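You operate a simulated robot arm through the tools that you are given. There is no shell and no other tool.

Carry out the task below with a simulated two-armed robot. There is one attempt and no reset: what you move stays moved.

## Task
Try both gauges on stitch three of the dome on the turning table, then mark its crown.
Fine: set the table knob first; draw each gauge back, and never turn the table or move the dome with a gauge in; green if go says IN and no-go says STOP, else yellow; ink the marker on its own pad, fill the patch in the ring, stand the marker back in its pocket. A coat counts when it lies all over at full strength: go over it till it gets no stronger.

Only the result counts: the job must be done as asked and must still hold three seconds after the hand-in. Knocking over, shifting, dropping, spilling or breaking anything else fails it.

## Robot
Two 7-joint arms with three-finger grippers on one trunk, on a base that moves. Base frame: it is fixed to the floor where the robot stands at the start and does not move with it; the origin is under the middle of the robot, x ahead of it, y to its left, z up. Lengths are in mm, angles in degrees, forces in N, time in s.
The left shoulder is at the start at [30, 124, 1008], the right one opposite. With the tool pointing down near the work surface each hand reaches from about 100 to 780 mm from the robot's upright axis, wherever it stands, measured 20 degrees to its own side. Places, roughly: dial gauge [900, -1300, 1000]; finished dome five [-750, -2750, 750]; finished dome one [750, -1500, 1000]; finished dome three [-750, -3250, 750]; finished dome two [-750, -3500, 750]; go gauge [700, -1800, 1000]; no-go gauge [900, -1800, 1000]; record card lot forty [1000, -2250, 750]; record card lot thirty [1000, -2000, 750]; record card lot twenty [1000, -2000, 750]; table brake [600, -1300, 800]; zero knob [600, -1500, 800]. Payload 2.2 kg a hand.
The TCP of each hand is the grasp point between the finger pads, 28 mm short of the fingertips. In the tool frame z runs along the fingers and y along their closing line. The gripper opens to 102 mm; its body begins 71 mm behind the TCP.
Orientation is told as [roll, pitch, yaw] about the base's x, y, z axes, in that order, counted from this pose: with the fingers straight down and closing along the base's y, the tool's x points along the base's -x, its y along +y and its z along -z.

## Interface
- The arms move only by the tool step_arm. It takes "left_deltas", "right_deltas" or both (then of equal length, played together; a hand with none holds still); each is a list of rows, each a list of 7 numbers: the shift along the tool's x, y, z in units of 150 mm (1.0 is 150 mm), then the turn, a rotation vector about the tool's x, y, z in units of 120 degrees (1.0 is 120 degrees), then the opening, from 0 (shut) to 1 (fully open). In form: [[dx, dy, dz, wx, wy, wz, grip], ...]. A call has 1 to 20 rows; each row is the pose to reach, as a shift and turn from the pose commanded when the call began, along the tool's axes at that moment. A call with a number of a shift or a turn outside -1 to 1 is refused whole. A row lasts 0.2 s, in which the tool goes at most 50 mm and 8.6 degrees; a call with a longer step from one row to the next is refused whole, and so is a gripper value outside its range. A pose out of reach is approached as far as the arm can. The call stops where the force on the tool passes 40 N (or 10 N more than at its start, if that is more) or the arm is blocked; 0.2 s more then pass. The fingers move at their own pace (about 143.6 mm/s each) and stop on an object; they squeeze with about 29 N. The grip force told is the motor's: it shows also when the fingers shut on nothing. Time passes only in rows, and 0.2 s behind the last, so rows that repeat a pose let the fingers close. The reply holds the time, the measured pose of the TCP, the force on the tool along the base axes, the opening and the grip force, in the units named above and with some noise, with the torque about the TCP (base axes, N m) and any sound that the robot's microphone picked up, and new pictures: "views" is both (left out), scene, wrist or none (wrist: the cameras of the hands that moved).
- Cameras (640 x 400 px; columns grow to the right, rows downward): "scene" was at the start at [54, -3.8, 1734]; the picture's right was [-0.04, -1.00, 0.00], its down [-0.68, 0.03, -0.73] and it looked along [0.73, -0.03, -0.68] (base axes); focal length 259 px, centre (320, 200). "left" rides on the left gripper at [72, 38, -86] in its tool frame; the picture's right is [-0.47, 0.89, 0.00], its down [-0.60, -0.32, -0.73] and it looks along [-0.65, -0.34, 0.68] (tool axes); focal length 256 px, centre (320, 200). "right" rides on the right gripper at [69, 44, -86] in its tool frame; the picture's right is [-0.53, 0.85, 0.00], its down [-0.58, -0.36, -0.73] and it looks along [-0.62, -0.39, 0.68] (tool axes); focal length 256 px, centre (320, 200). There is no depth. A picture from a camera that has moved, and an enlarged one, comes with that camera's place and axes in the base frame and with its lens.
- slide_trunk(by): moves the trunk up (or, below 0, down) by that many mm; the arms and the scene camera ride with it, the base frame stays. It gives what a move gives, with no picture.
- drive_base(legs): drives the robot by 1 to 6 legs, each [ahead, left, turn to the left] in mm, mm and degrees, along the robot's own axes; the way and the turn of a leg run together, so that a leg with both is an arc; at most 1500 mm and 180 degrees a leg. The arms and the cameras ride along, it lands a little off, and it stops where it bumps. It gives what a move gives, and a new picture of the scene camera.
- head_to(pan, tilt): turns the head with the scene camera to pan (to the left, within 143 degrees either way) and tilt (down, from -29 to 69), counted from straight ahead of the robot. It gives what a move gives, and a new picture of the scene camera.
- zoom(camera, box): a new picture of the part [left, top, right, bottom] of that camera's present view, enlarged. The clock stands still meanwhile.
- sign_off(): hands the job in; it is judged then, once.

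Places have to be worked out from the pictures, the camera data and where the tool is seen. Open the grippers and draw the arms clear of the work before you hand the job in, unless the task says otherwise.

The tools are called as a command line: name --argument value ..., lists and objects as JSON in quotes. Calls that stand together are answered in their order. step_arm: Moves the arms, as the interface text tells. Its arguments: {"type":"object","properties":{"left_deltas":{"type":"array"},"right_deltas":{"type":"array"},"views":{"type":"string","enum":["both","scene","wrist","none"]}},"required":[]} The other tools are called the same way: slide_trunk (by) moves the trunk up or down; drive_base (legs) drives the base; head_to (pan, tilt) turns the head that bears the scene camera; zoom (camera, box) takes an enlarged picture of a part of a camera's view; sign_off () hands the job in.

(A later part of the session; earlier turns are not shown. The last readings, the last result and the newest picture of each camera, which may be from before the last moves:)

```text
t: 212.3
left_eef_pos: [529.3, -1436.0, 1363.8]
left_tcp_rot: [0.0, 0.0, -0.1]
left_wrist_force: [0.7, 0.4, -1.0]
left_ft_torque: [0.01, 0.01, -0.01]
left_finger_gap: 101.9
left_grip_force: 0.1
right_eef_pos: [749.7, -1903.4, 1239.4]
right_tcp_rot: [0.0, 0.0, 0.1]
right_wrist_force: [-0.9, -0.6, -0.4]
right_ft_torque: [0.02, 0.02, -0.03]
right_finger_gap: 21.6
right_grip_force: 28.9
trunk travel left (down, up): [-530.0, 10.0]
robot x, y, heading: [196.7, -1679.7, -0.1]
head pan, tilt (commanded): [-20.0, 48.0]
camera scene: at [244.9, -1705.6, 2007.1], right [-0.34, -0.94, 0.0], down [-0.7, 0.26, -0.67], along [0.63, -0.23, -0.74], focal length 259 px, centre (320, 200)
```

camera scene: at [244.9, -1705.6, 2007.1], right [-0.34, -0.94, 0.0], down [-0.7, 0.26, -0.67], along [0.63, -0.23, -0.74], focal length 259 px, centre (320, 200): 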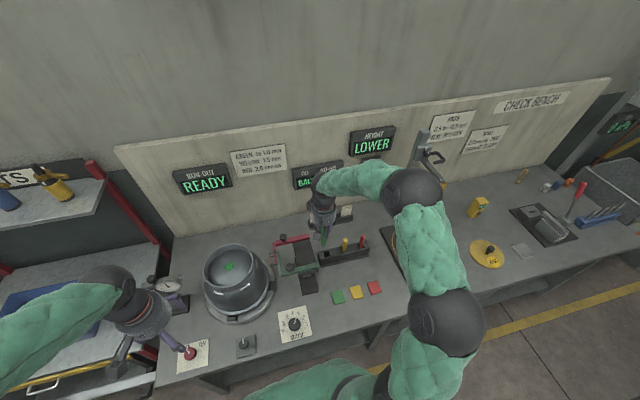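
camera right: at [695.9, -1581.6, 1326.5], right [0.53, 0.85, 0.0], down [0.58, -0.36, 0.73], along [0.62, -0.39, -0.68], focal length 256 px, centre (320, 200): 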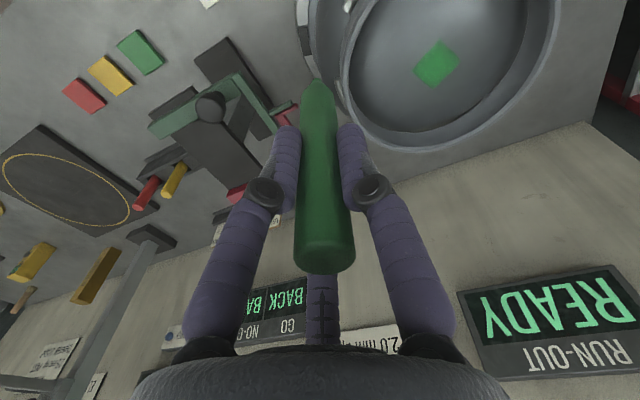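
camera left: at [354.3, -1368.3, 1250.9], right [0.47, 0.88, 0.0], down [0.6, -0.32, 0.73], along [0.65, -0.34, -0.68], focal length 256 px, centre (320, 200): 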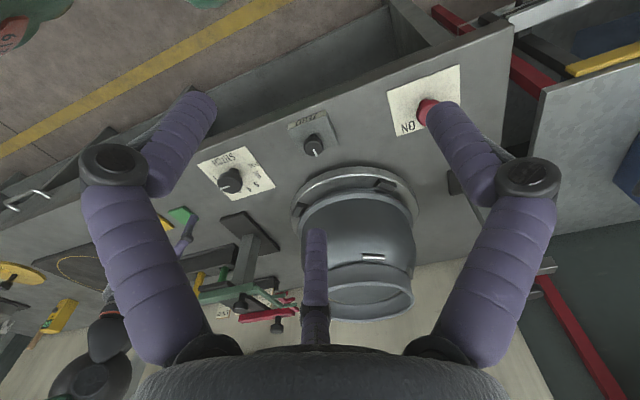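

I bring the marker above its pocket at about [861.5, -1968], still high.

step_arm --right_deltas '[[-0.2, -0.11, 0, 0, 0, 0, 0], [-0.4, -0.22, 0, 0, 0, 0, 0], [-0.6, -0.33, 0, 0, 0, 0, 0], [-0.745, -0.427, 0, 0, 0, 0, 0]]' --views "none"

slide_trunk --by -180

step_arm --right_deltas '[[0, 0, 0, 0, 0, 0, 0]]' --views "both"

zoom --camera "scene" --box '[290, 190, 380, 260]'

zoom --camera "right" --box '[260, 0, 380, 100]'

```text
t: 213.3
left_eef_pos: [531.0, -1436.7, 1363.4]
left_tcp_rot: [0.0, 0.1, -0.1]
left_wrist_force: [-1.3, -0.3, -0.5]
left_ft_torque: [0.0, 0.02, -0.02]
left_finger_gap: 102.2
left_grip_force: 0.1
right_eef_pos: [863.9, -1967.7, 1238.4]
right_tcp_rot: [0.0, 0.1, 0.1]
right_wrist_force: [0.7, -0.2, 0.0]
right_ft_torque: [0.01, 0.01, 0.0]
right_finger_gap: 21.8
right_grip_force: 29.1
trunk travel left (down, up): [-530.0, 10.0]
robot x, y, heading: [199.9, -1682.2, -0.1]
head pan, tilt (commanded): [-20.0, 48.0]
```

```text
t: 215.3
left_eef_pos: [528.7, -1438.7, 1183.3]
left_tcp_rot: [0.0, 0.0, -0.2]
left_wrist_force: [0.7, 0.7, 0.7]
left_ft_torque: [0.0, 0.01, -0.04]
left_finger_gap: 102.1
left_grip_force: 0.0
right_eef_pos: [861.2, -1967.7, 1059.0]
right_tcp_rot: [-0.1, 0.1, 0.1]
right_wrist_force: [0.5, -0.4, -1.2]
right_ft_torque: [0.02, 0.01, 0.03]
right_finger_gap: 21.7
right_grip_force: 28.6
trunk travel left (down, up): [-350.0, 190.0]
robot x, y, heading: [200.3, -1679.4, 0.1]
head pan, tilt (commanded): [-20.0, 48.0]
```

```text
t: 215.7
left_eef_pos: [529.7, -1436.5, 1184.7]
left_tcp_rot: [-0.1, 0.0, 0.0]
left_wrist_force: [0.5, -0.5, 0.3]
left_ft_torque: [0.0, -0.03, 0.01]
left_finger_gap: 102.2
left_grip_force: 0.0
right_eef_pos: [861.7, -1967.2, 1059.1]
right_tcp_rot: [-0.2, 0.0, 0.2]
right_wrist_force: [0.4, -0.2, -0.5]
right_ft_torque: [0.03, 0.02, 0.03]
right_finger_gap: 21.6
right_grip_force: 28.9
trunk travel left (down, up): [-350.0, 190.0]
robot x, y, heading: [195.5, -1678.1, -0.1]
head pan, tilt (commanded): [-20.0, 48.0]
camera scene: at [245.0, -1706.1, 1827.2], right [-0.34, -0.94, 0.0], down [-0.7, 0.26, -0.67], along [0.63, -0.23, -0.74], focal length 259 px, centre (320, 200)
camera right: at [793.9, -1923.6, 1145.5], right [0.53, 0.85, 0.0], down [0.58, -0.36, 0.73], along [0.62, -0.39, -0.68], focal length 256 px, centre (320, 200)
```

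scene: 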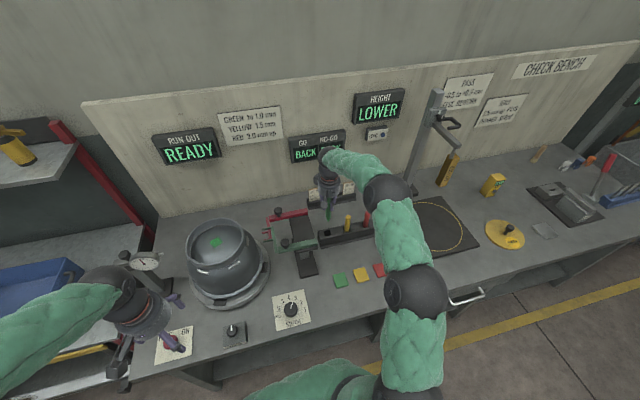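
right: 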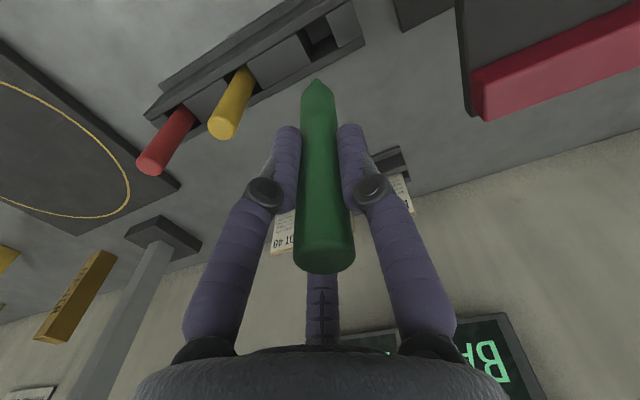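

```text
5.71 times, centred on (335, 225) of scene
camera zoom: at [245.0, -1706.1, 1827.2], right [-0.34, -0.94, 0.0], down [-0.7, 0.26, -0.67], along [0.63, -0.23, -0.74], focal length 1481 px, centre (234, 57)
```

zoom: 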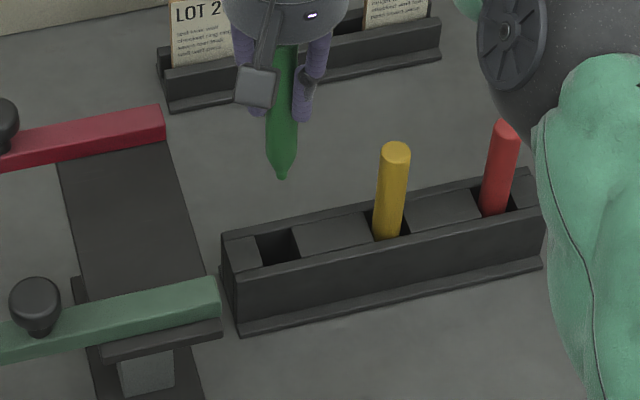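

```text
4.00 times, centred on (320, 50) of right
camera zoom: at [793.9, -1923.6, 1145.5], right [0.53, 0.85, 0.0], down [0.58, -0.36, 0.73], along [0.62, -0.39, -0.68], focal length 1024 px, centre (320, 800)
```

zoom: 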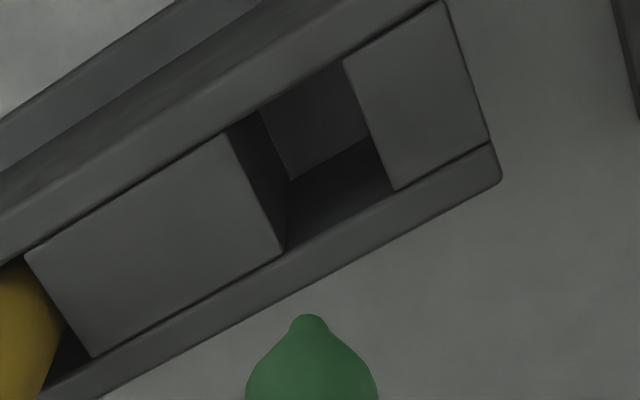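

The nib and the pocket opening line up within about 1 mm. I lower the marker to just above the pocket mouth and check once more.

step_arm --right_deltas '[[0.005, -0.007, 0.2, 0, 0, 0, 0], [0.005, -0.007, 0.4, 0, 0, 0, 0], [0.005, -0.007, 0.55, 0, 0, 0, 0], [0.005, -0.007, 0.63, 0, 0, 0, 0]]' --views "wrist"

zoom --camera "scene" --box '[300, 200, 370, 260]'

zoom --camera "right" --box '[260, 20, 380, 120]'

```text
t: 216.7
left_eef_pos: [530.0, -1436.6, 1183.9]
left_tcp_rot: [-0.1, 0.0, -0.2]
left_wrist_force: [-0.4, 0.3, -0.5]
left_ft_torque: [0.03, 0.01, -0.02]
left_finger_gap: 102.0
left_grip_force: 0.1
right_eef_pos: [860.5, -1969.3, 963.4]
right_tcp_rot: [-0.1, -0.1, 0.1]
right_wrist_force: [1.0, -0.5, 0.7]
right_ft_torque: [0.0, 0.0, -0.02]
right_finger_gap: 21.8
right_grip_force: 28.6
trunk travel left (down, up): [-350.0, 190.0]
robot x, y, heading: [199.0, -1680.4, -0.3]
head pan, tilt (commanded): [-20.0, 48.0]
camera right: at [793.4, -1924.9, 1050.3], right [0.53, 0.85, 0.0], down [0.58, -0.36, 0.73], along [0.62, -0.39, -0.68], focal length 256 px, centre (320, 200)
```

right: 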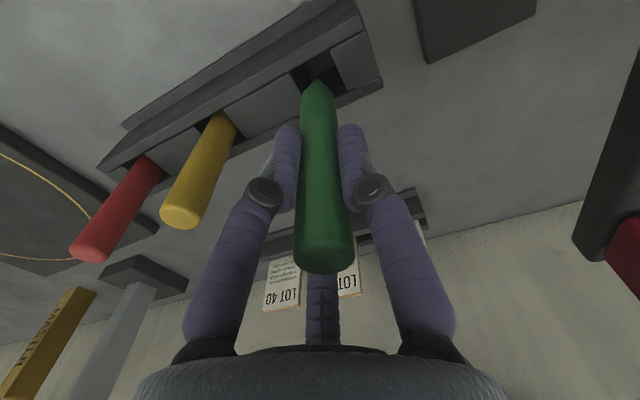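

```text
6.67 times, centred on (335, 230) of scene
camera zoom: at [245.1, -1706.1, 1827.1], right [-0.34, -0.94, 0.0], down [-0.7, 0.26, -0.67], along [0.63, -0.23, -0.74], focal length 1727 px, centre (220, 0)
```

zoom: 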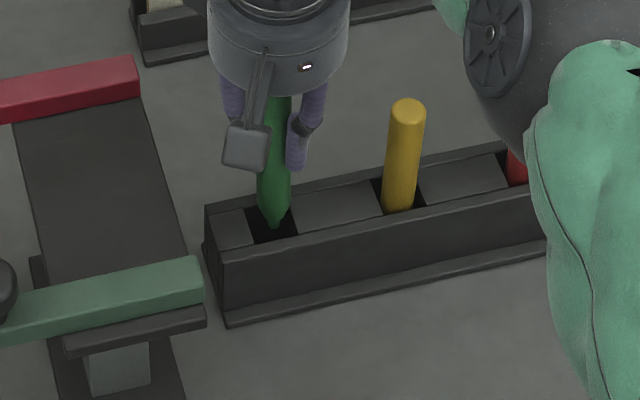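

```text
4.00 times, centred on (320, 70) of right
camera zoom: at [793.4, -1924.9, 1050.3], right [0.53, 0.85, 0.0], down [0.58, -0.36, 0.73], along [0.62, -0.39, -0.68], focal length 1024 px, centre (320, 720)
```

zoom: 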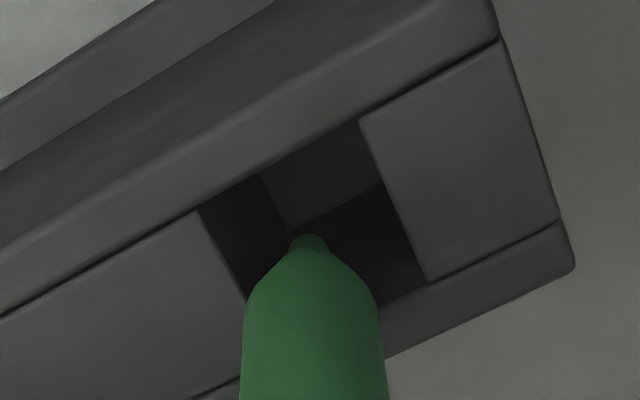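

The nib enters the middle of the pocket. I lower the marker further until it is about to seat.

step_arm --right_deltas '[[0, 0, 0.06, 0, 0, 0, 0], [0, 0, 0.12, 0, 0, 0, 0], [0, 0, 0.18, 0, 0, 0, 0], [0, 0, 0.24, 0, 0, 0, 0]]' --views "none"

step_arm --right_deltas '[[0, 0, 0.013, 0, 0, 0, 0], [0, 0, 0.027, 0, 0, 0, 0]]' --views "none"

step_arm --right_deltas '[[0, 0, 0.01, 0, 0, 0, 0], [0, 0, 0.02, 0, 0, 0, 0]]' --views "none"

```text
t: 217.7
left_eef_pos: [527.8, -1437.6, 1184.4]
left_tcp_rot: [0.1, 0.0, -0.1]
left_wrist_force: [0.4, -0.3, -0.5]
left_ft_torque: [0.0, 0.01, -0.03]
left_finger_gap: 102.1
left_grip_force: 0.1
right_eef_pos: [859.0, -1968.8, 926.3]
right_tcp_rot: [-0.1, 0.2, 0.0]
right_wrist_force: [-8.6, 1.1, 1.2]
right_ft_torque: [0.08, 0.47, -0.05]
right_finger_gap: 21.8
right_grip_force: 29.0
trunk travel left (down, up): [-350.0, 190.0]
robot x, y, heading: [200.8, -1680.4, -0.0]
head pan, tilt (commanded): [-20.0, 48.0]
```

```text
t: 218.3
left_eef_pos: [527.3, -1437.0, 1184.1]
left_tcp_rot: [-0.1, -0.2, -0.2]
left_wrist_force: [0.3, -0.5, 0.3]
left_ft_torque: [-0.01, 0.0, 0.0]
left_finger_gap: 102.0
left_grip_force: 0.0
right_eef_pos: [859.0, -1968.1, 926.0]
right_tcp_rot: [-0.1, 0.1, 0.2]
right_wrist_force: [-12.5, 1.5, 3.9]
right_ft_torque: [0.08, 0.62, 0.02]
right_finger_gap: 21.7
right_grip_force: 29.2
trunk travel left (down, up): [-350.0, 190.0]
robot x, y, heading: [200.0, -1674.6, -0.0]
head pan, tilt (commanded): [-20.0, 48.0]
```

```text
t: 218.9
left_eef_pos: [528.0, -1436.2, 1184.2]
left_tcp_rot: [0.0, 0.0, -0.1]
left_wrist_force: [-0.9, -0.3, 0.0]
left_ft_torque: [-0.01, 0.01, -0.01]
left_finger_gap: 101.9
left_grip_force: 0.1
right_eef_pos: [859.8, -1968.3, 920.1]
right_tcp_rot: [-0.1, 0.0, 0.1]
right_wrist_force: [-13.0, 1.6, 4.5]
right_ft_torque: [0.11, 0.69, 0.02]
right_finger_gap: 21.7
right_grip_force: 29.3
trunk travel left (down, up): [-350.0, 190.0]
robot x, y, heading: [198.5, -1679.9, 0.1]
head pan, tilt (commanded): [-20.0, 48.0]
```

The marker rubs the pocket's +x wall (13 N sideways). I shift 2 mm toward −x and lower the rest.

step_arm --right_deltas '[[0.008, 0, 0, 0, 0, 0, 0], [0.016, 0, 0, 0, 0, 0, 0], [0.016, 0, 0, 0, 0, 0, 0]]' --views "none"

step_arm --right_deltas '[[0, 0, 0.01, 0, 0, 0, 0]]' --views "none"

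step_arm --right_deltas '[[0, 0, 0.01, 0, 0, 0, 0]]' --views "none"

```text
t: 219.7
left_eef_pos: [529.4, -1436.2, 1183.7]
left_tcp_rot: [0.1, 0.0, -0.1]
left_wrist_force: [0.3, 0.3, 0.6]
left_ft_torque: [-0.04, 0.06, -0.02]
left_finger_gap: 102.0
left_grip_force: 0.0
right_eef_pos: [858.8, -1968.9, 922.1]
right_tcp_rot: [-0.2, 0.0, 0.1]
right_wrist_force: [-3.7, 2.7, -1.9]
right_ft_torque: [0.23, 0.16, 0.01]
right_finger_gap: 21.6
right_grip_force: 28.9
trunk travel left (down, up): [-350.0, 190.0]
robot x, y, heading: [196.9, -1676.0, 0.0]
head pan, tilt (commanded): [-20.0, 48.0]
```

```text
t: 220.1
left_eef_pos: [529.3, -1436.4, 1184.2]
left_tcp_rot: [0.0, 0.1, -0.1]
left_wrist_force: [0.0, 0.0, -0.7]
left_ft_torque: [0.01, -0.04, 0.02]
left_finger_gap: 101.9
left_grip_force: 0.0
right_eef_pos: [858.9, -1968.5, 921.0]
right_tcp_rot: [0.0, -0.1, 0.1]
right_wrist_force: [-4.4, 3.8, 2.6]
right_ft_torque: [0.3, 0.19, 0.04]
right_finger_gap: 21.7
right_grip_force: 29.5
trunk travel left (down, up): [-350.0, 190.0]
robot x, y, heading: [200.1, -1680.3, -0.4]
head pan, tilt (commanded): [-20.0, 48.0]
```

```text
t: 220.5
left_eef_pos: [529.0, -1436.8, 1185.7]
left_tcp_rot: [0.0, 0.0, -0.2]
left_wrist_force: [0.1, 0.4, -1.2]
left_ft_torque: [0.04, 0.0, -0.02]
left_finger_gap: 102.0
left_grip_force: 0.0
right_eef_pos: [858.6, -1969.5, 918.7]
right_tcp_rot: [0.0, -0.1, 0.0]
right_wrist_force: [-1.7, 3.2, 1.0]
right_ft_torque: [0.23, 0.04, 0.01]
right_finger_gap: 21.8
right_grip_force: 29.0
trunk travel left (down, up): [-350.0, 190.0]
robot x, y, heading: [198.5, -1677.2, -0.2]
head pan, tilt (commanded): [-20.0, 48.0]
```

Side forces are small now. I lower the last few millimetres until it sits on the pocket floor.

step_arm --right_deltas '[[0.004, -0.006, 0.01, 0, 0, 0, 0]]' --views "none"

step_arm --right_deltas '[[0, 0, 0.01, 0, 0, 0, 0]]' --views "none"

step_arm --right_deltas '[[0, 0, 0.007, 0, 0, 0, 0]]' --views "wrist"

```text
t: 220.9
left_eef_pos: [529.3, -1437.2, 1183.5]
left_tcp_rot: [0.0, 0.0, -0.1]
left_wrist_force: [0.6, -0.6, 0.5]
left_ft_torque: [0.01, -0.01, -0.04]
left_finger_gap: 102.0
left_grip_force: 0.0
right_eef_pos: [858.1, -1968.7, 917.4]
right_tcp_rot: [0.0, -0.1, 0.1]
right_wrist_force: [0.9, 6.2, 2.0]
right_ft_torque: [0.44, -0.15, 0.03]
right_finger_gap: 21.8
right_grip_force: 29.0
trunk travel left (down, up): [-350.0, 190.0]
robot x, y, heading: [201.2, -1678.2, -0.4]
head pan, tilt (commanded): [-20.0, 48.0]
```

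```text
t: 221.3
left_eef_pos: [528.6, -1436.0, 1183.8]
left_tcp_rot: [0.0, 0.0, -0.1]
left_wrist_force: [0.1, 0.5, -0.7]
left_ft_torque: [0.01, -0.01, -0.04]
left_finger_gap: 102.0
left_grip_force: 0.0
right_eef_pos: [858.4, -1968.7, 916.8]
right_tcp_rot: [-0.2, -0.1, 0.1]
right_wrist_force: [0.7, 7.3, 11.0]
right_ft_torque: [0.6, -0.01, 0.05]
right_finger_gap: 21.8
right_grip_force: 28.7
trunk travel left (down, up): [-350.0, 190.0]
robot x, y, heading: [198.4, -1682.7, -0.4]
head pan, tilt (commanded): [-20.0, 48.0]
```

```text
t: 221.7
left_eef_pos: [529.7, -1435.8, 1184.1]
left_tcp_rot: [-0.1, -0.1, -0.1]
left_wrist_force: [-0.1, -0.4, 0.5]
left_ft_torque: [0.01, 0.02, 0.0]
left_finger_gap: 101.9
left_grip_force: 0.1
right_eef_pos: [859.1, -1968.1, 916.7]
right_tcp_rot: [-0.2, -0.3, 0.1]
right_wrist_force: [1.4, 7.7, 18.7]
right_ft_torque: [0.56, -0.09, -0.03]
right_finger_gap: 21.7
right_grip_force: 28.9
trunk travel left (down, up): [-350.0, 190.0]
robot x, y, heading: [201.5, -1677.5, -0.1]
head pan, tilt (commanded): [-20.0, 48.0]
camera right: at [789.9, -1924.8, 1003.4], right [0.53, 0.85, 0.0], down [0.57, -0.36, 0.73], along [0.62, -0.39, -0.68], focal length 256 px, centre (320, 200)
```

right: 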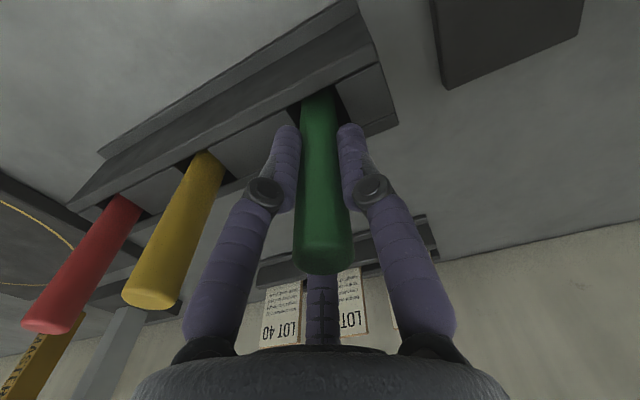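

It is seated (18 N upward at the expected depth). I relieve the load a little, then open the fingers.

step_arm --right_deltas '[[0, 0.01, -0.01, 0, 0, 0, 0], [0, 0.01, -0.012, 0, 0, 0, 0]]' --views "none"

step_arm --right_deltas '[[0, 0, 0, 0, 0, 0, 0.3], [0, 0, 0, 0, 0, 0, 0.45], [0, 0, 0, 0, 0, 0, 0.6], [0, 0, 0, 0, 0, 0, 0.75], [0, 0, 0, 0, 0, 0, 0.75]]' --views "wrist"

```text
t: 222.3
left_eef_pos: [530.7, -1437.1, 1184.3]
left_tcp_rot: [0.0, -0.1, -0.1]
left_wrist_force: [0.0, -1.0, 0.7]
left_ft_torque: [-0.02, 0.02, -0.02]
left_finger_gap: 101.7
left_grip_force: 0.1
right_eef_pos: [858.6, -1969.3, 918.6]
right_tcp_rot: [-0.1, -0.1, -0.1]
right_wrist_force: [4.7, -0.7, 10.9]
right_ft_torque: [-0.07, -0.47, 0.01]
right_finger_gap: 21.8
right_grip_force: 29.2
trunk travel left (down, up): [-350.0, 190.0]
robot x, y, heading: [198.7, -1679.2, -0.3]
head pan, tilt (commanded): [-20.0, 48.0]
```

```text
t: 223.5
left_eef_pos: [529.1, -1435.4, 1185.0]
left_tcp_rot: [0.1, 0.0, -0.1]
left_wrist_force: [0.2, 0.3, -0.2]
left_ft_torque: [0.0, 0.02, -0.02]
left_finger_gap: 102.1
left_grip_force: 0.1
right_eef_pos: [856.9, -1967.2, 917.0]
right_tcp_rot: [-0.1, -0.1, 0.1]
right_wrist_force: [0.2, 0.1, 0.8]
right_ft_torque: [-0.01, -0.02, 0.01]
right_finger_gap: 76.4
right_grip_force: 0.1
trunk travel left (down, up): [-350.0, 190.0]
robot x, y, heading: [200.6, -1680.5, -0.1]
head pan, tilt (commanded): [-20.0, 48.0]
camera right: at [790.1, -1923.9, 1002.8], right [0.53, 0.85, 0.0], down [0.58, -0.36, 0.73], along [0.62, -0.39, -0.68], focal length 256 px, centre (320, 200)
```

right: 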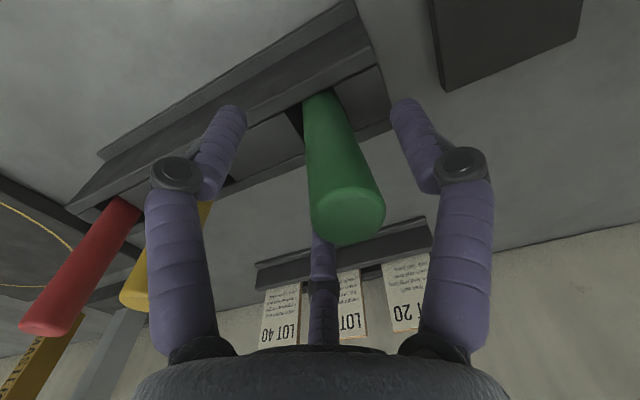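

The marker stands in its pocket, leaning slightly. I lift the open hand straight up, clear of it, and look.

step_arm --right_deltas '[[0, 0, -0.15, 0, 0, 0, 0.8], [0, 0, -0.35, 0, 0, 0, 0.8], [0, 0, -0.6, 0, 0, 0, 0.8], [0, 0, -0.85, 0, 0, 0, 0.8]]' --views "both"

zoom --camera "scene" --box '[300, 200, 380, 260]'

zoom --camera "right" --box '[200, 0, 400, 180]'

```text
t: 224.5
left_eef_pos: [530.2, -1435.5, 1183.9]
left_tcp_rot: [0.0, 0.0, -0.1]
left_wrist_force: [0.5, 0.0, -0.5]
left_ft_torque: [0.0, -0.03, -0.04]
left_finger_gap: 101.8
left_grip_force: 0.0
right_eef_pos: [857.7, -1967.3, 1043.5]
right_tcp_rot: [-0.1, 0.1, 0.1]
right_wrist_force: [-0.3, 1.1, -0.5]
right_ft_torque: [-0.04, -0.04, 0.02]
right_finger_gap: 81.8
right_grip_force: 0.1
trunk travel left (down, up): [-350.0, 190.0]
robot x, y, heading: [203.0, -1680.0, 0.1]
head pan, tilt (commanded): [-20.0, 48.0]
camera scene: at [244.0, -1705.8, 1827.2], right [-0.34, -0.94, 0.0], down [-0.7, 0.26, -0.67], along [0.63, -0.23, -0.74], focal length 259 px, centre (320, 200)
camera right: at [789.8, -1923.3, 1130.3], right [0.53, 0.85, 0.0], down [0.58, -0.36, 0.73], along [0.62, -0.39, -0.68], focal length 256 px, centre (320, 200)
```

scene: 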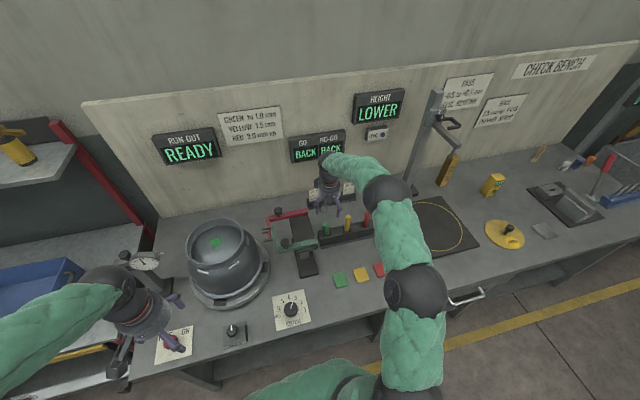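
right: 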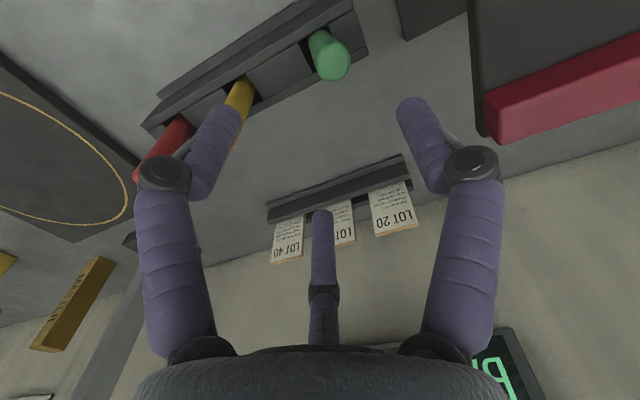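

```text
6.67 times, centred on (340, 230) of scene
camera zoom: at [244.0, -1705.8, 1827.2], right [-0.34, -0.94, 0.0], down [-0.7, 0.26, -0.67], along [0.63, -0.23, -0.74], focal length 1727 px, centre (187, 0)
```

zoom: 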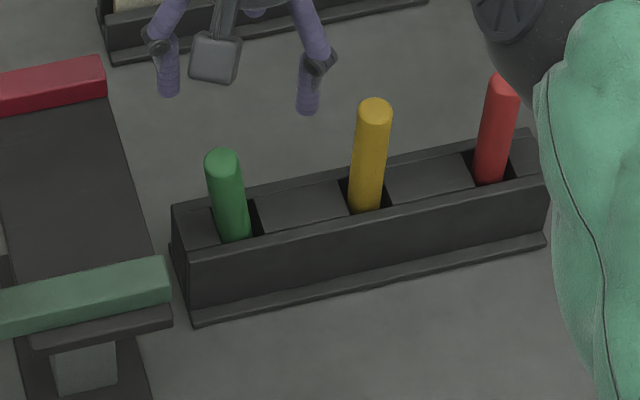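

```text
2.22 times, centred on (300, 90) of right
camera zoom: at [789.8, -1923.3, 1130.3], right [0.53, 0.85, 0.0], down [0.58, -0.36, 0.73], along [0.62, -0.39, -0.68], focal length 569 px, centre (364, 444)
```

zoom: 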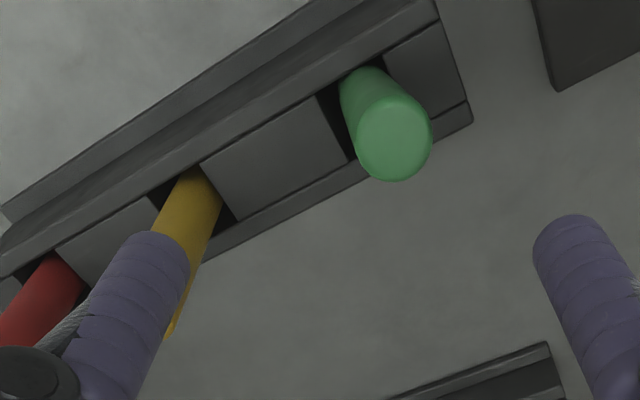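

The marker leans about 8° in its roomy pocket, while the others stand upright. I will re-centre it: I lower the open hand around it, grip to straighten it, and release it without side load.

step_arm --right_deltas '[[-0.025, -0.005, 0.2, 0, 0, 0, 0.85], [-0.025, -0.005, 0.4, 0, 0, 0, 0.85], [-0.025, -0.005, 0.6, 0, 0, 0, 0.85], [-0.025, -0.005, 0.78, 0, 0, 0, 0.85]]' --views "wrist"

```text
t: 225.5
left_eef_pos: [530.7, -1437.0, 1183.4]
left_tcp_rot: [0.0, 0.0, -0.1]
left_wrist_force: [-0.7, -0.1, 0.4]
left_ft_torque: [0.0, 0.0, 0.0]
left_finger_gap: 101.9
left_grip_force: 0.1
right_eef_pos: [861.9, -1969.2, 927.4]
right_tcp_rot: [-0.1, 0.1, 0.1]
right_wrist_force: [-0.6, 0.4, 0.8]
right_ft_torque: [0.02, 0.01, 0.0]
right_finger_gap: 86.4
right_grip_force: 0.1
trunk travel left (down, up): [-350.0, 190.0]
robot x, y, heading: [200.6, -1679.2, -0.2]
head pan, tilt (commanded): [-20.0, 48.0]
camera right: at [794.4, -1925.1, 1013.3], right [0.53, 0.85, 0.0], down [0.58, -0.36, 0.73], along [0.62, -0.39, -0.68], focal length 256 px, centre (320, 200)
```

right: 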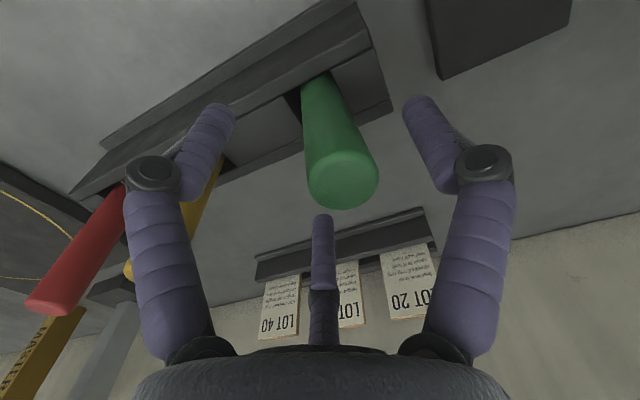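

The marker is well inside the open fingers. I close slowly to straighten it.

step_arm --right_deltas '[[0, 0, 0, 0, 0, 0, 0.7], [0, 0, 0, 0, 0, 0, 0.6], [0, 0, 0, 0, 0, 0, 0.5], [0, 0, 0, 0, 0, 0, 0.42], [0, 0, 0, 0, 0, 0, 0.35], [0, 0, 0, 0, 0, 0, 0.28], [0, 0, 0, 0, 0, 0, 0.22], [0, 0, 0, 0, 0, 0, 0.15], [0, 0, 0, 0, 0, 0, 0.1]]' --views "wrist"

```text
t: 227.5
left_eef_pos: [528.7, -1436.3, 1183.8]
left_tcp_rot: [0.0, 0.0, -0.1]
left_wrist_force: [-0.5, -0.1, 0.4]
left_ft_torque: [-0.03, 0.02, 0.01]
left_finger_gap: 101.9
left_grip_force: 0.1
right_eef_pos: [862.0, -1968.1, 926.9]
right_tcp_rot: [0.0, 0.0, 0.1]
right_wrist_force: [-0.4, 0.0, -0.6]
right_ft_torque: [-0.03, 0.01, 0.03]
right_finger_gap: 25.5
right_grip_force: 28.8
trunk travel left (down, up): [-350.0, 190.0]
robot x, y, heading: [200.1, -1679.5, -0.2]
head pan, tilt (commanded): [-20.0, 48.0]
camera right: at [793.8, -1924.7, 1013.5], right [0.53, 0.85, 0.0], down [0.58, -0.36, 0.73], along [0.62, -0.39, -0.68], focal length 256 px, centre (320, 200)
```

right: 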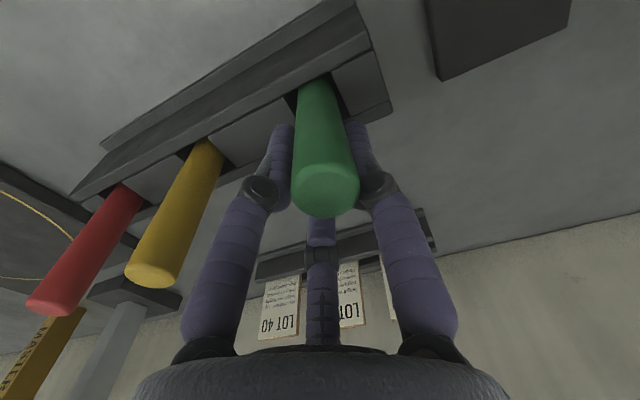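

The marker still leans toward the camera, outside the middle of the fingers, so this grip does not straighten it. I open again gently.

step_arm --right_deltas '[[0, 0, 0, 0, 0, 0, 0.3], [0, 0, 0, 0, 0, 0, 0.4], [0, 0, 0, 0, 0, 0, 0.55], [0, 0, 0, 0, 0, 0, 0.7], [0, 0, 0, 0, 0, 0, 0.85], [0, 0, 0, 0, 0, 0, 0.85]]' --views "wrist"

zoom --camera "right" --box '[240, 60, 440, 220]'

zoom --camera "scene" --box '[300, 200, 380, 260]'

```text
t: 228.9
left_eef_pos: [529.8, -1436.9, 1183.9]
left_tcp_rot: [0.0, -0.1, -0.1]
left_wrist_force: [0.3, -0.3, -0.6]
left_ft_torque: [0.01, -0.03, 0.03]
left_finger_gap: 102.2
left_grip_force: 0.0
right_eef_pos: [861.2, -1969.5, 927.2]
right_tcp_rot: [-0.1, 0.0, 0.1]
right_wrist_force: [0.1, -0.2, 0.7]
right_ft_torque: [-0.01, 0.02, 0.01]
right_finger_gap: 86.7
right_grip_force: 0.1
trunk travel left (down, up): [-350.0, 190.0]
robot x, y, heading: [199.4, -1676.2, -0.3]
head pan, tilt (commanded): [-20.0, 48.0]
camera right: at [793.8, -1924.7, 1013.5], right [0.53, 0.85, 0.0], down [0.58, -0.36, 0.73], along [0.62, -0.39, -0.68], focal length 256 px, centre (320, 200)
```

right: 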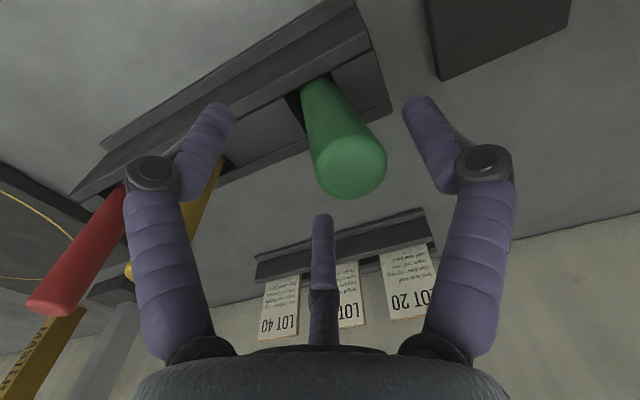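

```text
2.50 times, centred on (340, 140) of right
camera zoom: at [793.8, -1924.7, 1013.5], right [0.53, 0.85, 0.0], down [0.58, -0.36, 0.73], along [0.62, -0.39, -0.68], focal length 640 px, centre (270, 350)
```

zoom: 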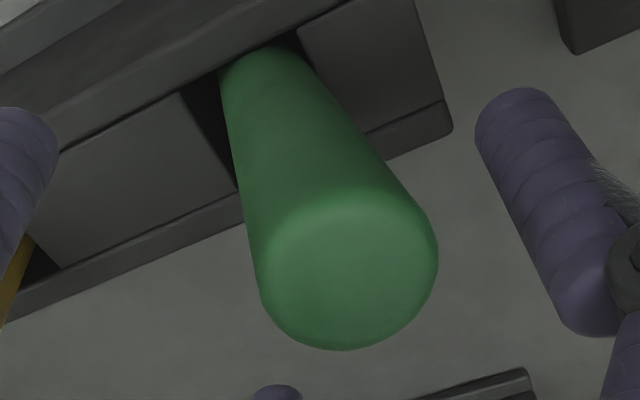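

```text
6.67 times, centred on (340, 230) of scene
camera zoom: at [244.9, -1706.1, 1827.1], right [-0.34, -0.94, 0.0], down [-0.7, 0.26, -0.67], along [0.63, -0.23, -0.74], focal length 1727 px, centre (187, 0)
```

zoom: 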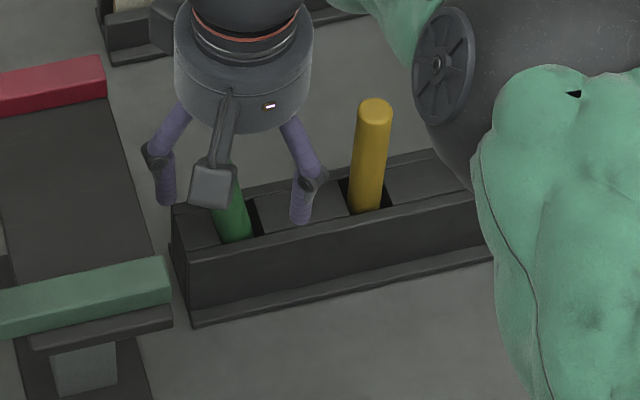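

The marker leans about 11°, mostly toward +y. I shift the hand 12 mm toward −x so that the +y finger faces it squarely, then close slowly to push it upright.

step_arm --right_deltas '[[0.04, 0.01, 0, 0, 0, 0, 0.85], [0.08, 0.015, 0, 0, 0, 0, 0.85], [0.08, 0.015, 0, 0, 0, 0, 0.7], [0.08, 0.015, 0, 0, 0, 0, 0.6], [0.08, 0.015, 0, 0, 0, 0, 0.5], [0.08, 0.015, 0, 0, 0, 0, 0.42], [0.08, 0.015, 0, 0, 0, 0, 0.35]]' --views "wrist"

```text
t: 230.5
left_eef_pos: [529.3, -1437.0, 1184.2]
left_tcp_rot: [0.0, 0.0, -0.1]
left_wrist_force: [0.2, -0.4, -0.8]
left_ft_torque: [0.02, -0.01, 0.0]
left_finger_gap: 101.9
left_grip_force: 0.0
right_eef_pos: [850.9, -1966.4, 927.3]
right_tcp_rot: [0.0, 0.0, 0.0]
right_wrist_force: [-0.5, -0.7, 0.5]
right_ft_torque: [0.03, 0.03, -0.01]
right_finger_gap: 35.9
right_grip_force: 0.1
trunk travel left (down, up): [-350.0, 190.0]
robot x, y, heading: [200.5, -1678.3, -0.1]
head pan, tilt (commanded): [-20.0, 48.0]
camera right: at [781.9, -1922.9, 1013.4], right [0.53, 0.85, 0.0], down [0.58, -0.36, 0.73], along [0.62, -0.39, -0.68], focal length 256 px, centre (320, 200)
```

right: 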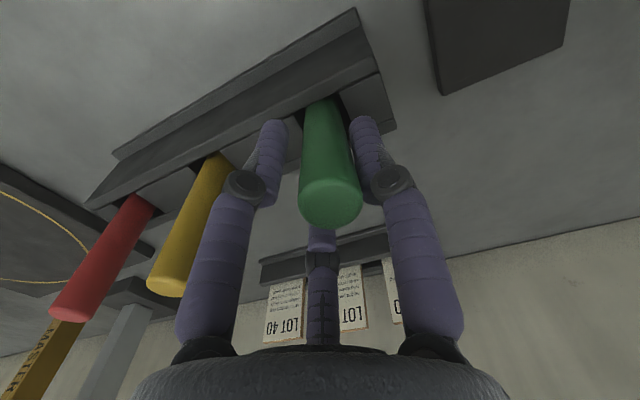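

Now the marker is between all three fingers. I finish closing.

step_arm --right_deltas '[[0, 0, 0, 0, 0, 0, 0.3], [0, 0, 0, 0, 0, 0, 0.25], [0, 0, 0, 0, 0, 0, 0.2], [0, 0, 0, 0, 0, 0, 0.1], [0, 0, 0, 0, 0, 0, 0.1]]' --views "wrist"

```text
t: 231.7
left_eef_pos: [530.2, -1436.7, 1183.4]
left_tcp_rot: [0.1, 0.0, -0.1]
left_wrist_force: [-0.5, -0.3, 0.6]
left_ft_torque: [0.01, 0.01, 0.02]
left_finger_gap: 102.1
left_grip_force: 0.0
right_eef_pos: [850.4, -1965.3, 927.2]
right_tcp_rot: [-0.2, 0.1, 0.1]
right_wrist_force: [0.7, 4.7, 1.4]
right_ft_torque: [0.42, -0.11, 0.05]
right_finger_gap: 25.6
right_grip_force: 28.8
trunk travel left (down, up): [-350.0, 190.0]
robot x, y, heading: [197.8, -1679.2, 0.0]
head pan, tilt (commanded): [-20.0, 48.0]
camera right: at [781.9, -1922.1, 1013.4], right [0.53, 0.85, 0.0], down [0.58, -0.36, 0.73], along [0.62, -0.39, -0.68], focal length 256 px, centre (320, 200)
```

right: 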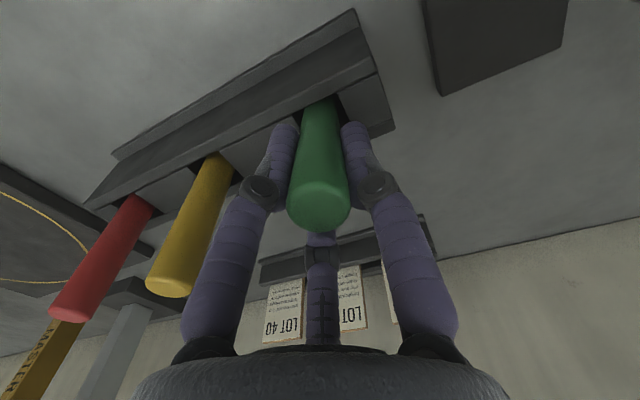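

The marker is gripped again. I lift it clear of the pocket to see how it hangs in the fingers.

step_arm --right_deltas '[[0, 0, -0.1, 0, 0, 0, 0.05], [0, 0, -0.25, 0, 0, 0, 0.05], [0, 0, -0.4, 0, 0, 0, 0.05], [0, 0, -0.55, 0, 0, 0, 0.05], [0, 0, -0.7, 0, 0, 0, 0.05]]' --views "wrist"

zoom --camera "scene" --box '[295, 180, 375, 260]'

zoom --camera "right" --box '[220, 40, 420, 240]'

```text
t: 232.9
left_eef_pos: [528.8, -1437.4, 1184.5]
left_tcp_rot: [0.0, 0.0, -0.1]
left_wrist_force: [-0.2, 0.5, -0.6]
left_ft_torque: [0.02, 0.02, 0.01]
left_finger_gap: 102.3
left_grip_force: 0.1
right_eef_pos: [849.8, -1967.1, 1031.7]
right_tcp_rot: [-0.1, -0.1, 0.1]
right_wrist_force: [-0.1, -0.3, -0.5]
right_ft_torque: [-0.03, 0.02, 0.0]
right_finger_gap: 25.4
right_grip_force: 29.2
trunk travel left (down, up): [-350.0, 190.0]
robot x, y, heading: [196.8, -1678.9, -0.1]
head pan, tilt (commanded): [-20.0, 48.0]
camera right: at [781.3, -1924.0, 1118.6], right [0.53, 0.85, 0.0], down [0.58, -0.36, 0.73], along [0.62, -0.39, -0.68], focal length 256 px, centre (320, 200)
```

right: 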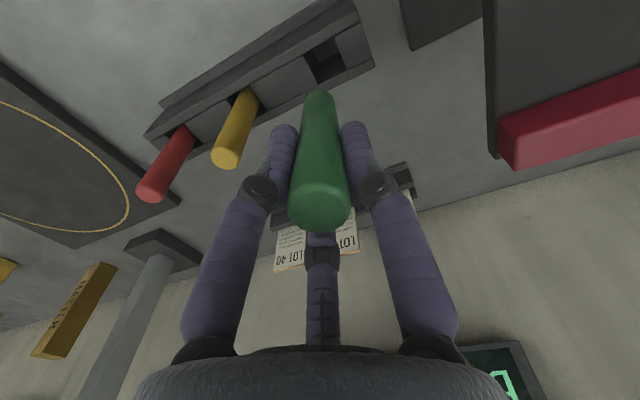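

```text
5.00 times, centred on (335, 220) of scene
camera zoom: at [244.3, -1706.2, 1827.2], right [-0.34, -0.94, 0.0], down [-0.7, 0.26, -0.67], along [0.63, -0.23, -0.74], focal length 1296 px, centre (245, 100)
```

zoom: 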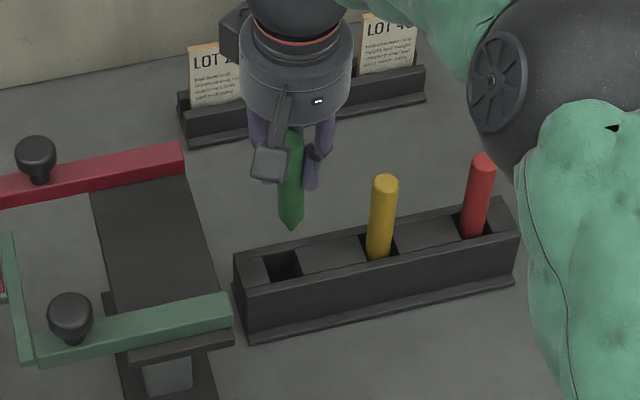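

```text
2.00 times, centred on (320, 140) of right
camera zoom: at [781.3, -1924.0, 1118.6], right [0.53, 0.85, 0.0], down [0.58, -0.36, 0.73], along [0.62, -0.39, -0.68], focal length 512 px, centre (320, 320)
```

zoom: 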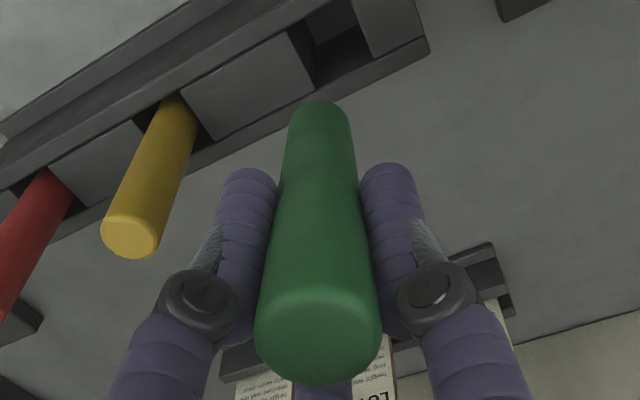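

The marker is held tilted by about 9°, its nib toward [+x, −y]. I tilt the hand by the same amount to bring the marker upright, and place it over the pocket centre.

step_arm --right_deltas '[[-0.02, -0.004, 0, -0.0145, 0.021, 0, 0.05], [-0.045, -0.008, 0, -0.029, 0.042, 0, 0.05], [-0.0733, -0.0133, 0, -0.0436, 0.0631, 0, 0.05], [-0.0733, -0.0133, 0, -0.0436, 0.0631, 0, 0.05]]' --views "wrist"

zoom --camera "scene" --box '[295, 180, 375, 260]'

zoom --camera "right" --box '[220, 0, 420, 200]'

```text
t: 233.9
left_eef_pos: [528.2, -1437.0, 1183.2]
left_tcp_rot: [0.0, -0.1, -0.2]
left_wrist_force: [-0.2, -0.4, -0.8]
left_ft_torque: [-0.03, -0.03, -0.03]
left_finger_gap: 101.9
left_grip_force: 0.0
right_eef_pos: [861.3, -1970.0, 1031.8]
right_tcp_rot: [5.2, 7.6, 0.3]
right_wrist_force: [0.4, -0.5, 0.5]
right_ft_torque: [-0.02, -0.01, 0.0]
right_finger_gap: 25.6
right_grip_force: 28.5
trunk travel left (down, up): [-350.0, 190.0]
robot x, y, heading: [202.1, -1679.9, 0.1]
head pan, tilt (commanded): [-20.0, 48.0]
camera right: at [804.5, -1933.2, 1130.7], right [0.53, 0.85, 0.01], down [0.67, -0.42, 0.61], along [0.52, -0.32, -0.79], focal length 256 px, centre (320, 200)
```

right: 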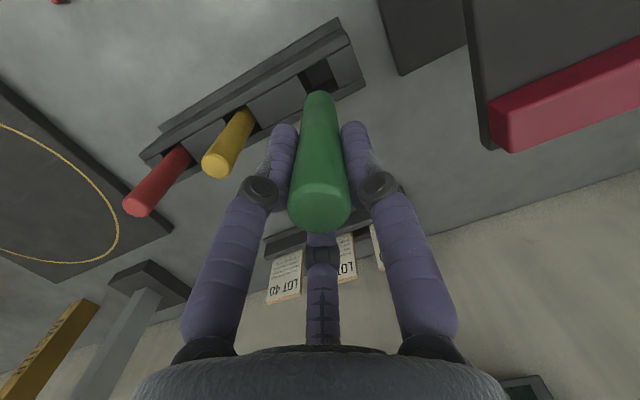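

```text
5.00 times, centred on (335, 220) of scene
camera zoom: at [244.3, -1705.9, 1827.2], right [-0.34, -0.94, 0.0], down [-0.7, 0.26, -0.67], along [0.63, -0.23, -0.74], focal length 1296 px, centre (245, 100)
```

zoom: 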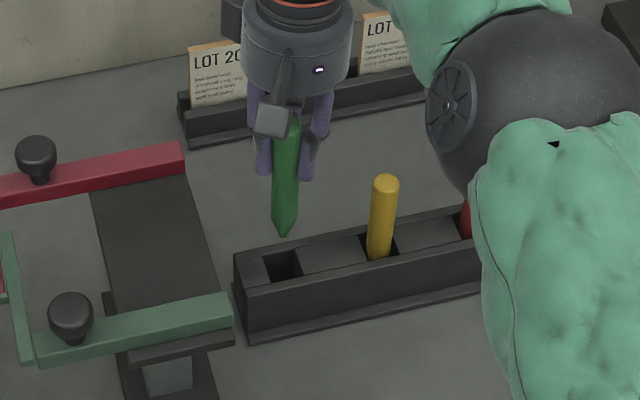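

```text
2.00 times, centred on (320, 100) of right
camera zoom: at [804.5, -1933.2, 1130.7], right [0.53, 0.85, 0.01], down [0.67, -0.42, 0.61], along [0.52, -0.32, -0.79], focal length 512 px, centre (320, 400)
```

zoom: 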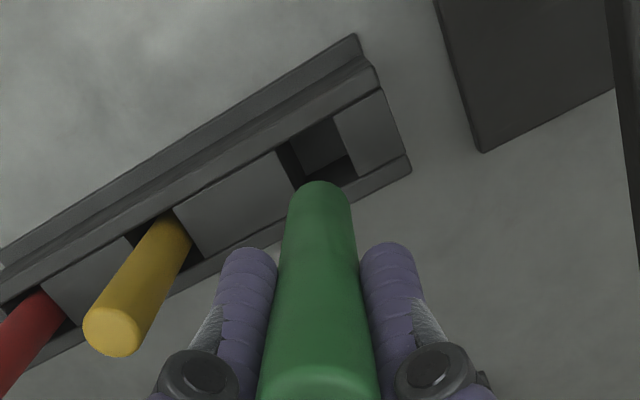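

The marker now looks upright with its nib over the pocket centre. I lower it straight down into the pocket.

step_arm --right_deltas '[[-0.0109, -0.0181, 0.1316, 0, 0, 0, 0.05], [-0.0285, -0.0303, 0.2632, 0, 0, 0, 0.05], [-0.0461, -0.0424, 0.3948, 0, 0, 0, 0.05], [-0.0637, -0.0545, 0.5264, 0, 0, 0, 0.05], [-0.0747, -0.062, 0.6053, 0, 0, 0, 0.05]]' --views "wrist"

zoom --camera "scene" --box '[295, 190, 375, 260]'

```text
t: 235.1
left_eef_pos: [529.1, -1436.5, 1184.4]
left_tcp_rot: [-0.1, 0.0, -0.1]
left_wrist_force: [-0.2, -0.4, -0.3]
left_ft_torque: [0.01, 0.0, -0.01]
left_finger_gap: 102.2
left_grip_force: 0.1
right_eef_pos: [861.1, -1969.4, 939.7]
right_tcp_rot: [5.1, 7.6, 0.4]
right_wrist_force: [-0.5, 0.4, 0.1]
right_ft_torque: [0.01, -0.02, 0.03]
right_finger_gap: 25.2
right_grip_force: 29.0
trunk travel left (down, up): [-350.0, 190.0]
robot x, y, heading: [201.9, -1681.3, -0.3]
head pan, tilt (commanded): [-20.0, 48.0]
camera right: at [804.5, -1934.4, 1037.8], right [0.53, 0.85, 0.01], down [0.67, -0.42, 0.61], along [0.52, -0.32, -0.79], focal length 256 px, centre (320, 200)
```

right: 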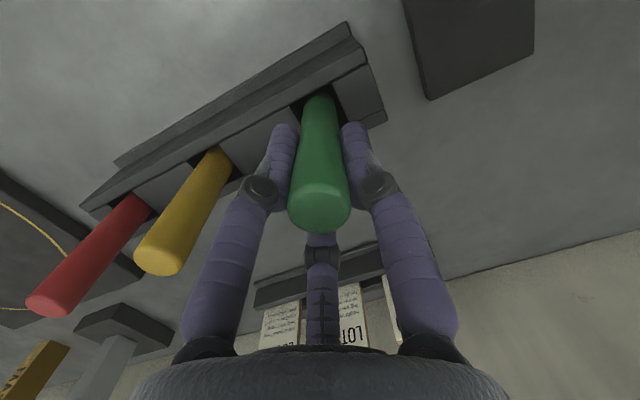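

```text
5.71 times, centred on (335, 225) of scene
camera zoom: at [245.0, -1706.2, 1827.1], right [-0.34, -0.94, 0.0], down [-0.7, 0.26, -0.67], along [0.63, -0.23, -0.74], focal length 1481 px, centre (234, 57)
```

zoom: 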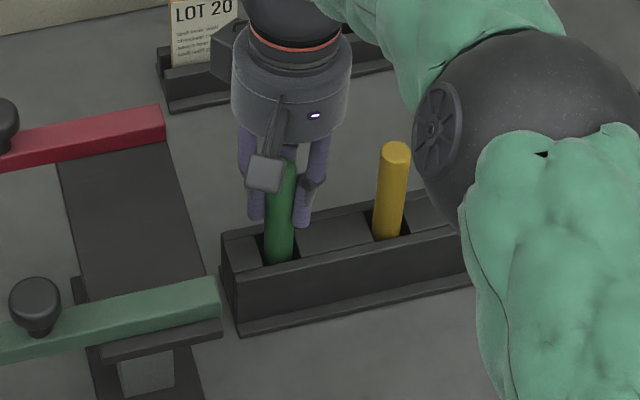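

No side load and the marker looks parallel to the yellow one. I lower the last millimetres to feel the floor.

step_arm --right_deltas '[[-0.0044, -0.003, 0.0329, 0, 0, 0, 0.05], [-0.007, -0.0049, 0.0526, 0, 0, 0, 0.05]]' --views "none"

step_arm --right_deltas '[[-0.0013, -0.0009, 0.0099, 0, 0, 0, 0.05], [-0.0026, -0.0018, 0.0197, 0, 0, 0, 0.05]]' --views "none"

step_arm --right_deltas '[[-0.0013, -0.0009, 0.0099, 0, 0, 0, 0.05]]' --views "none"

```text
t: 235.7
left_eef_pos: [528.9, -1436.7, 1183.7]
left_tcp_rot: [0.0, 0.0, -0.1]
left_wrist_force: [0.9, -0.3, -0.2]
left_ft_torque: [0.0, -0.01, 0.01]
left_finger_gap: 102.1
left_grip_force: 0.1
right_eef_pos: [860.9, -1970.4, 931.6]
right_tcp_rot: [5.1, 7.6, 0.4]
right_wrist_force: [-0.4, 0.1, -0.6]
right_ft_torque: [-0.04, -0.02, -0.01]
right_finger_gap: 25.4
right_grip_force: 28.9
trunk travel left (down, up): [-350.0, 190.0]
robot x, y, heading: [199.1, -1678.7, -0.0]
head pan, tilt (commanded): [-20.0, 48.0]
```

```text
t: 236.3
left_eef_pos: [528.0, -1437.1, 1183.8]
left_tcp_rot: [0.0, -0.1, 0.0]
left_wrist_force: [0.2, 0.7, -0.4]
left_ft_torque: [0.0, 0.02, -0.01]
left_finger_gap: 101.8
left_grip_force: 0.0
right_eef_pos: [860.8, -1969.5, 928.3]
right_tcp_rot: [5.2, 7.6, 0.4]
right_wrist_force: [-0.3, 1.5, -0.3]
right_ft_torque: [0.01, -0.01, -0.03]
right_finger_gap: 25.6
right_grip_force: 28.7
trunk travel left (down, up): [-350.0, 190.0]
robot x, y, heading: [196.5, -1680.4, 0.1]
head pan, tilt (commanded): [-20.0, 48.0]
```

```text
t: 236.7
left_eef_pos: [530.1, -1437.4, 1183.6]
left_tcp_rot: [0.0, 0.1, 0.0]
left_wrist_force: [0.3, -0.9, 0.5]
left_ft_torque: [-0.01, 0.02, 0.01]
left_finger_gap: 101.9
left_grip_force: 0.1
right_eef_pos: [860.4, -1969.5, 927.3]
right_tcp_rot: [5.4, 7.7, 0.4]
right_wrist_force: [-0.3, 1.3, -0.9]
right_ft_torque: [0.01, 0.01, 0.01]
right_finger_gap: 25.4
right_grip_force: 28.9
trunk travel left (down, up): [-350.0, 190.0]
robot x, y, heading: [201.1, -1678.3, -0.2]
head pan, tilt (commanded): [-20.0, 48.0]
```

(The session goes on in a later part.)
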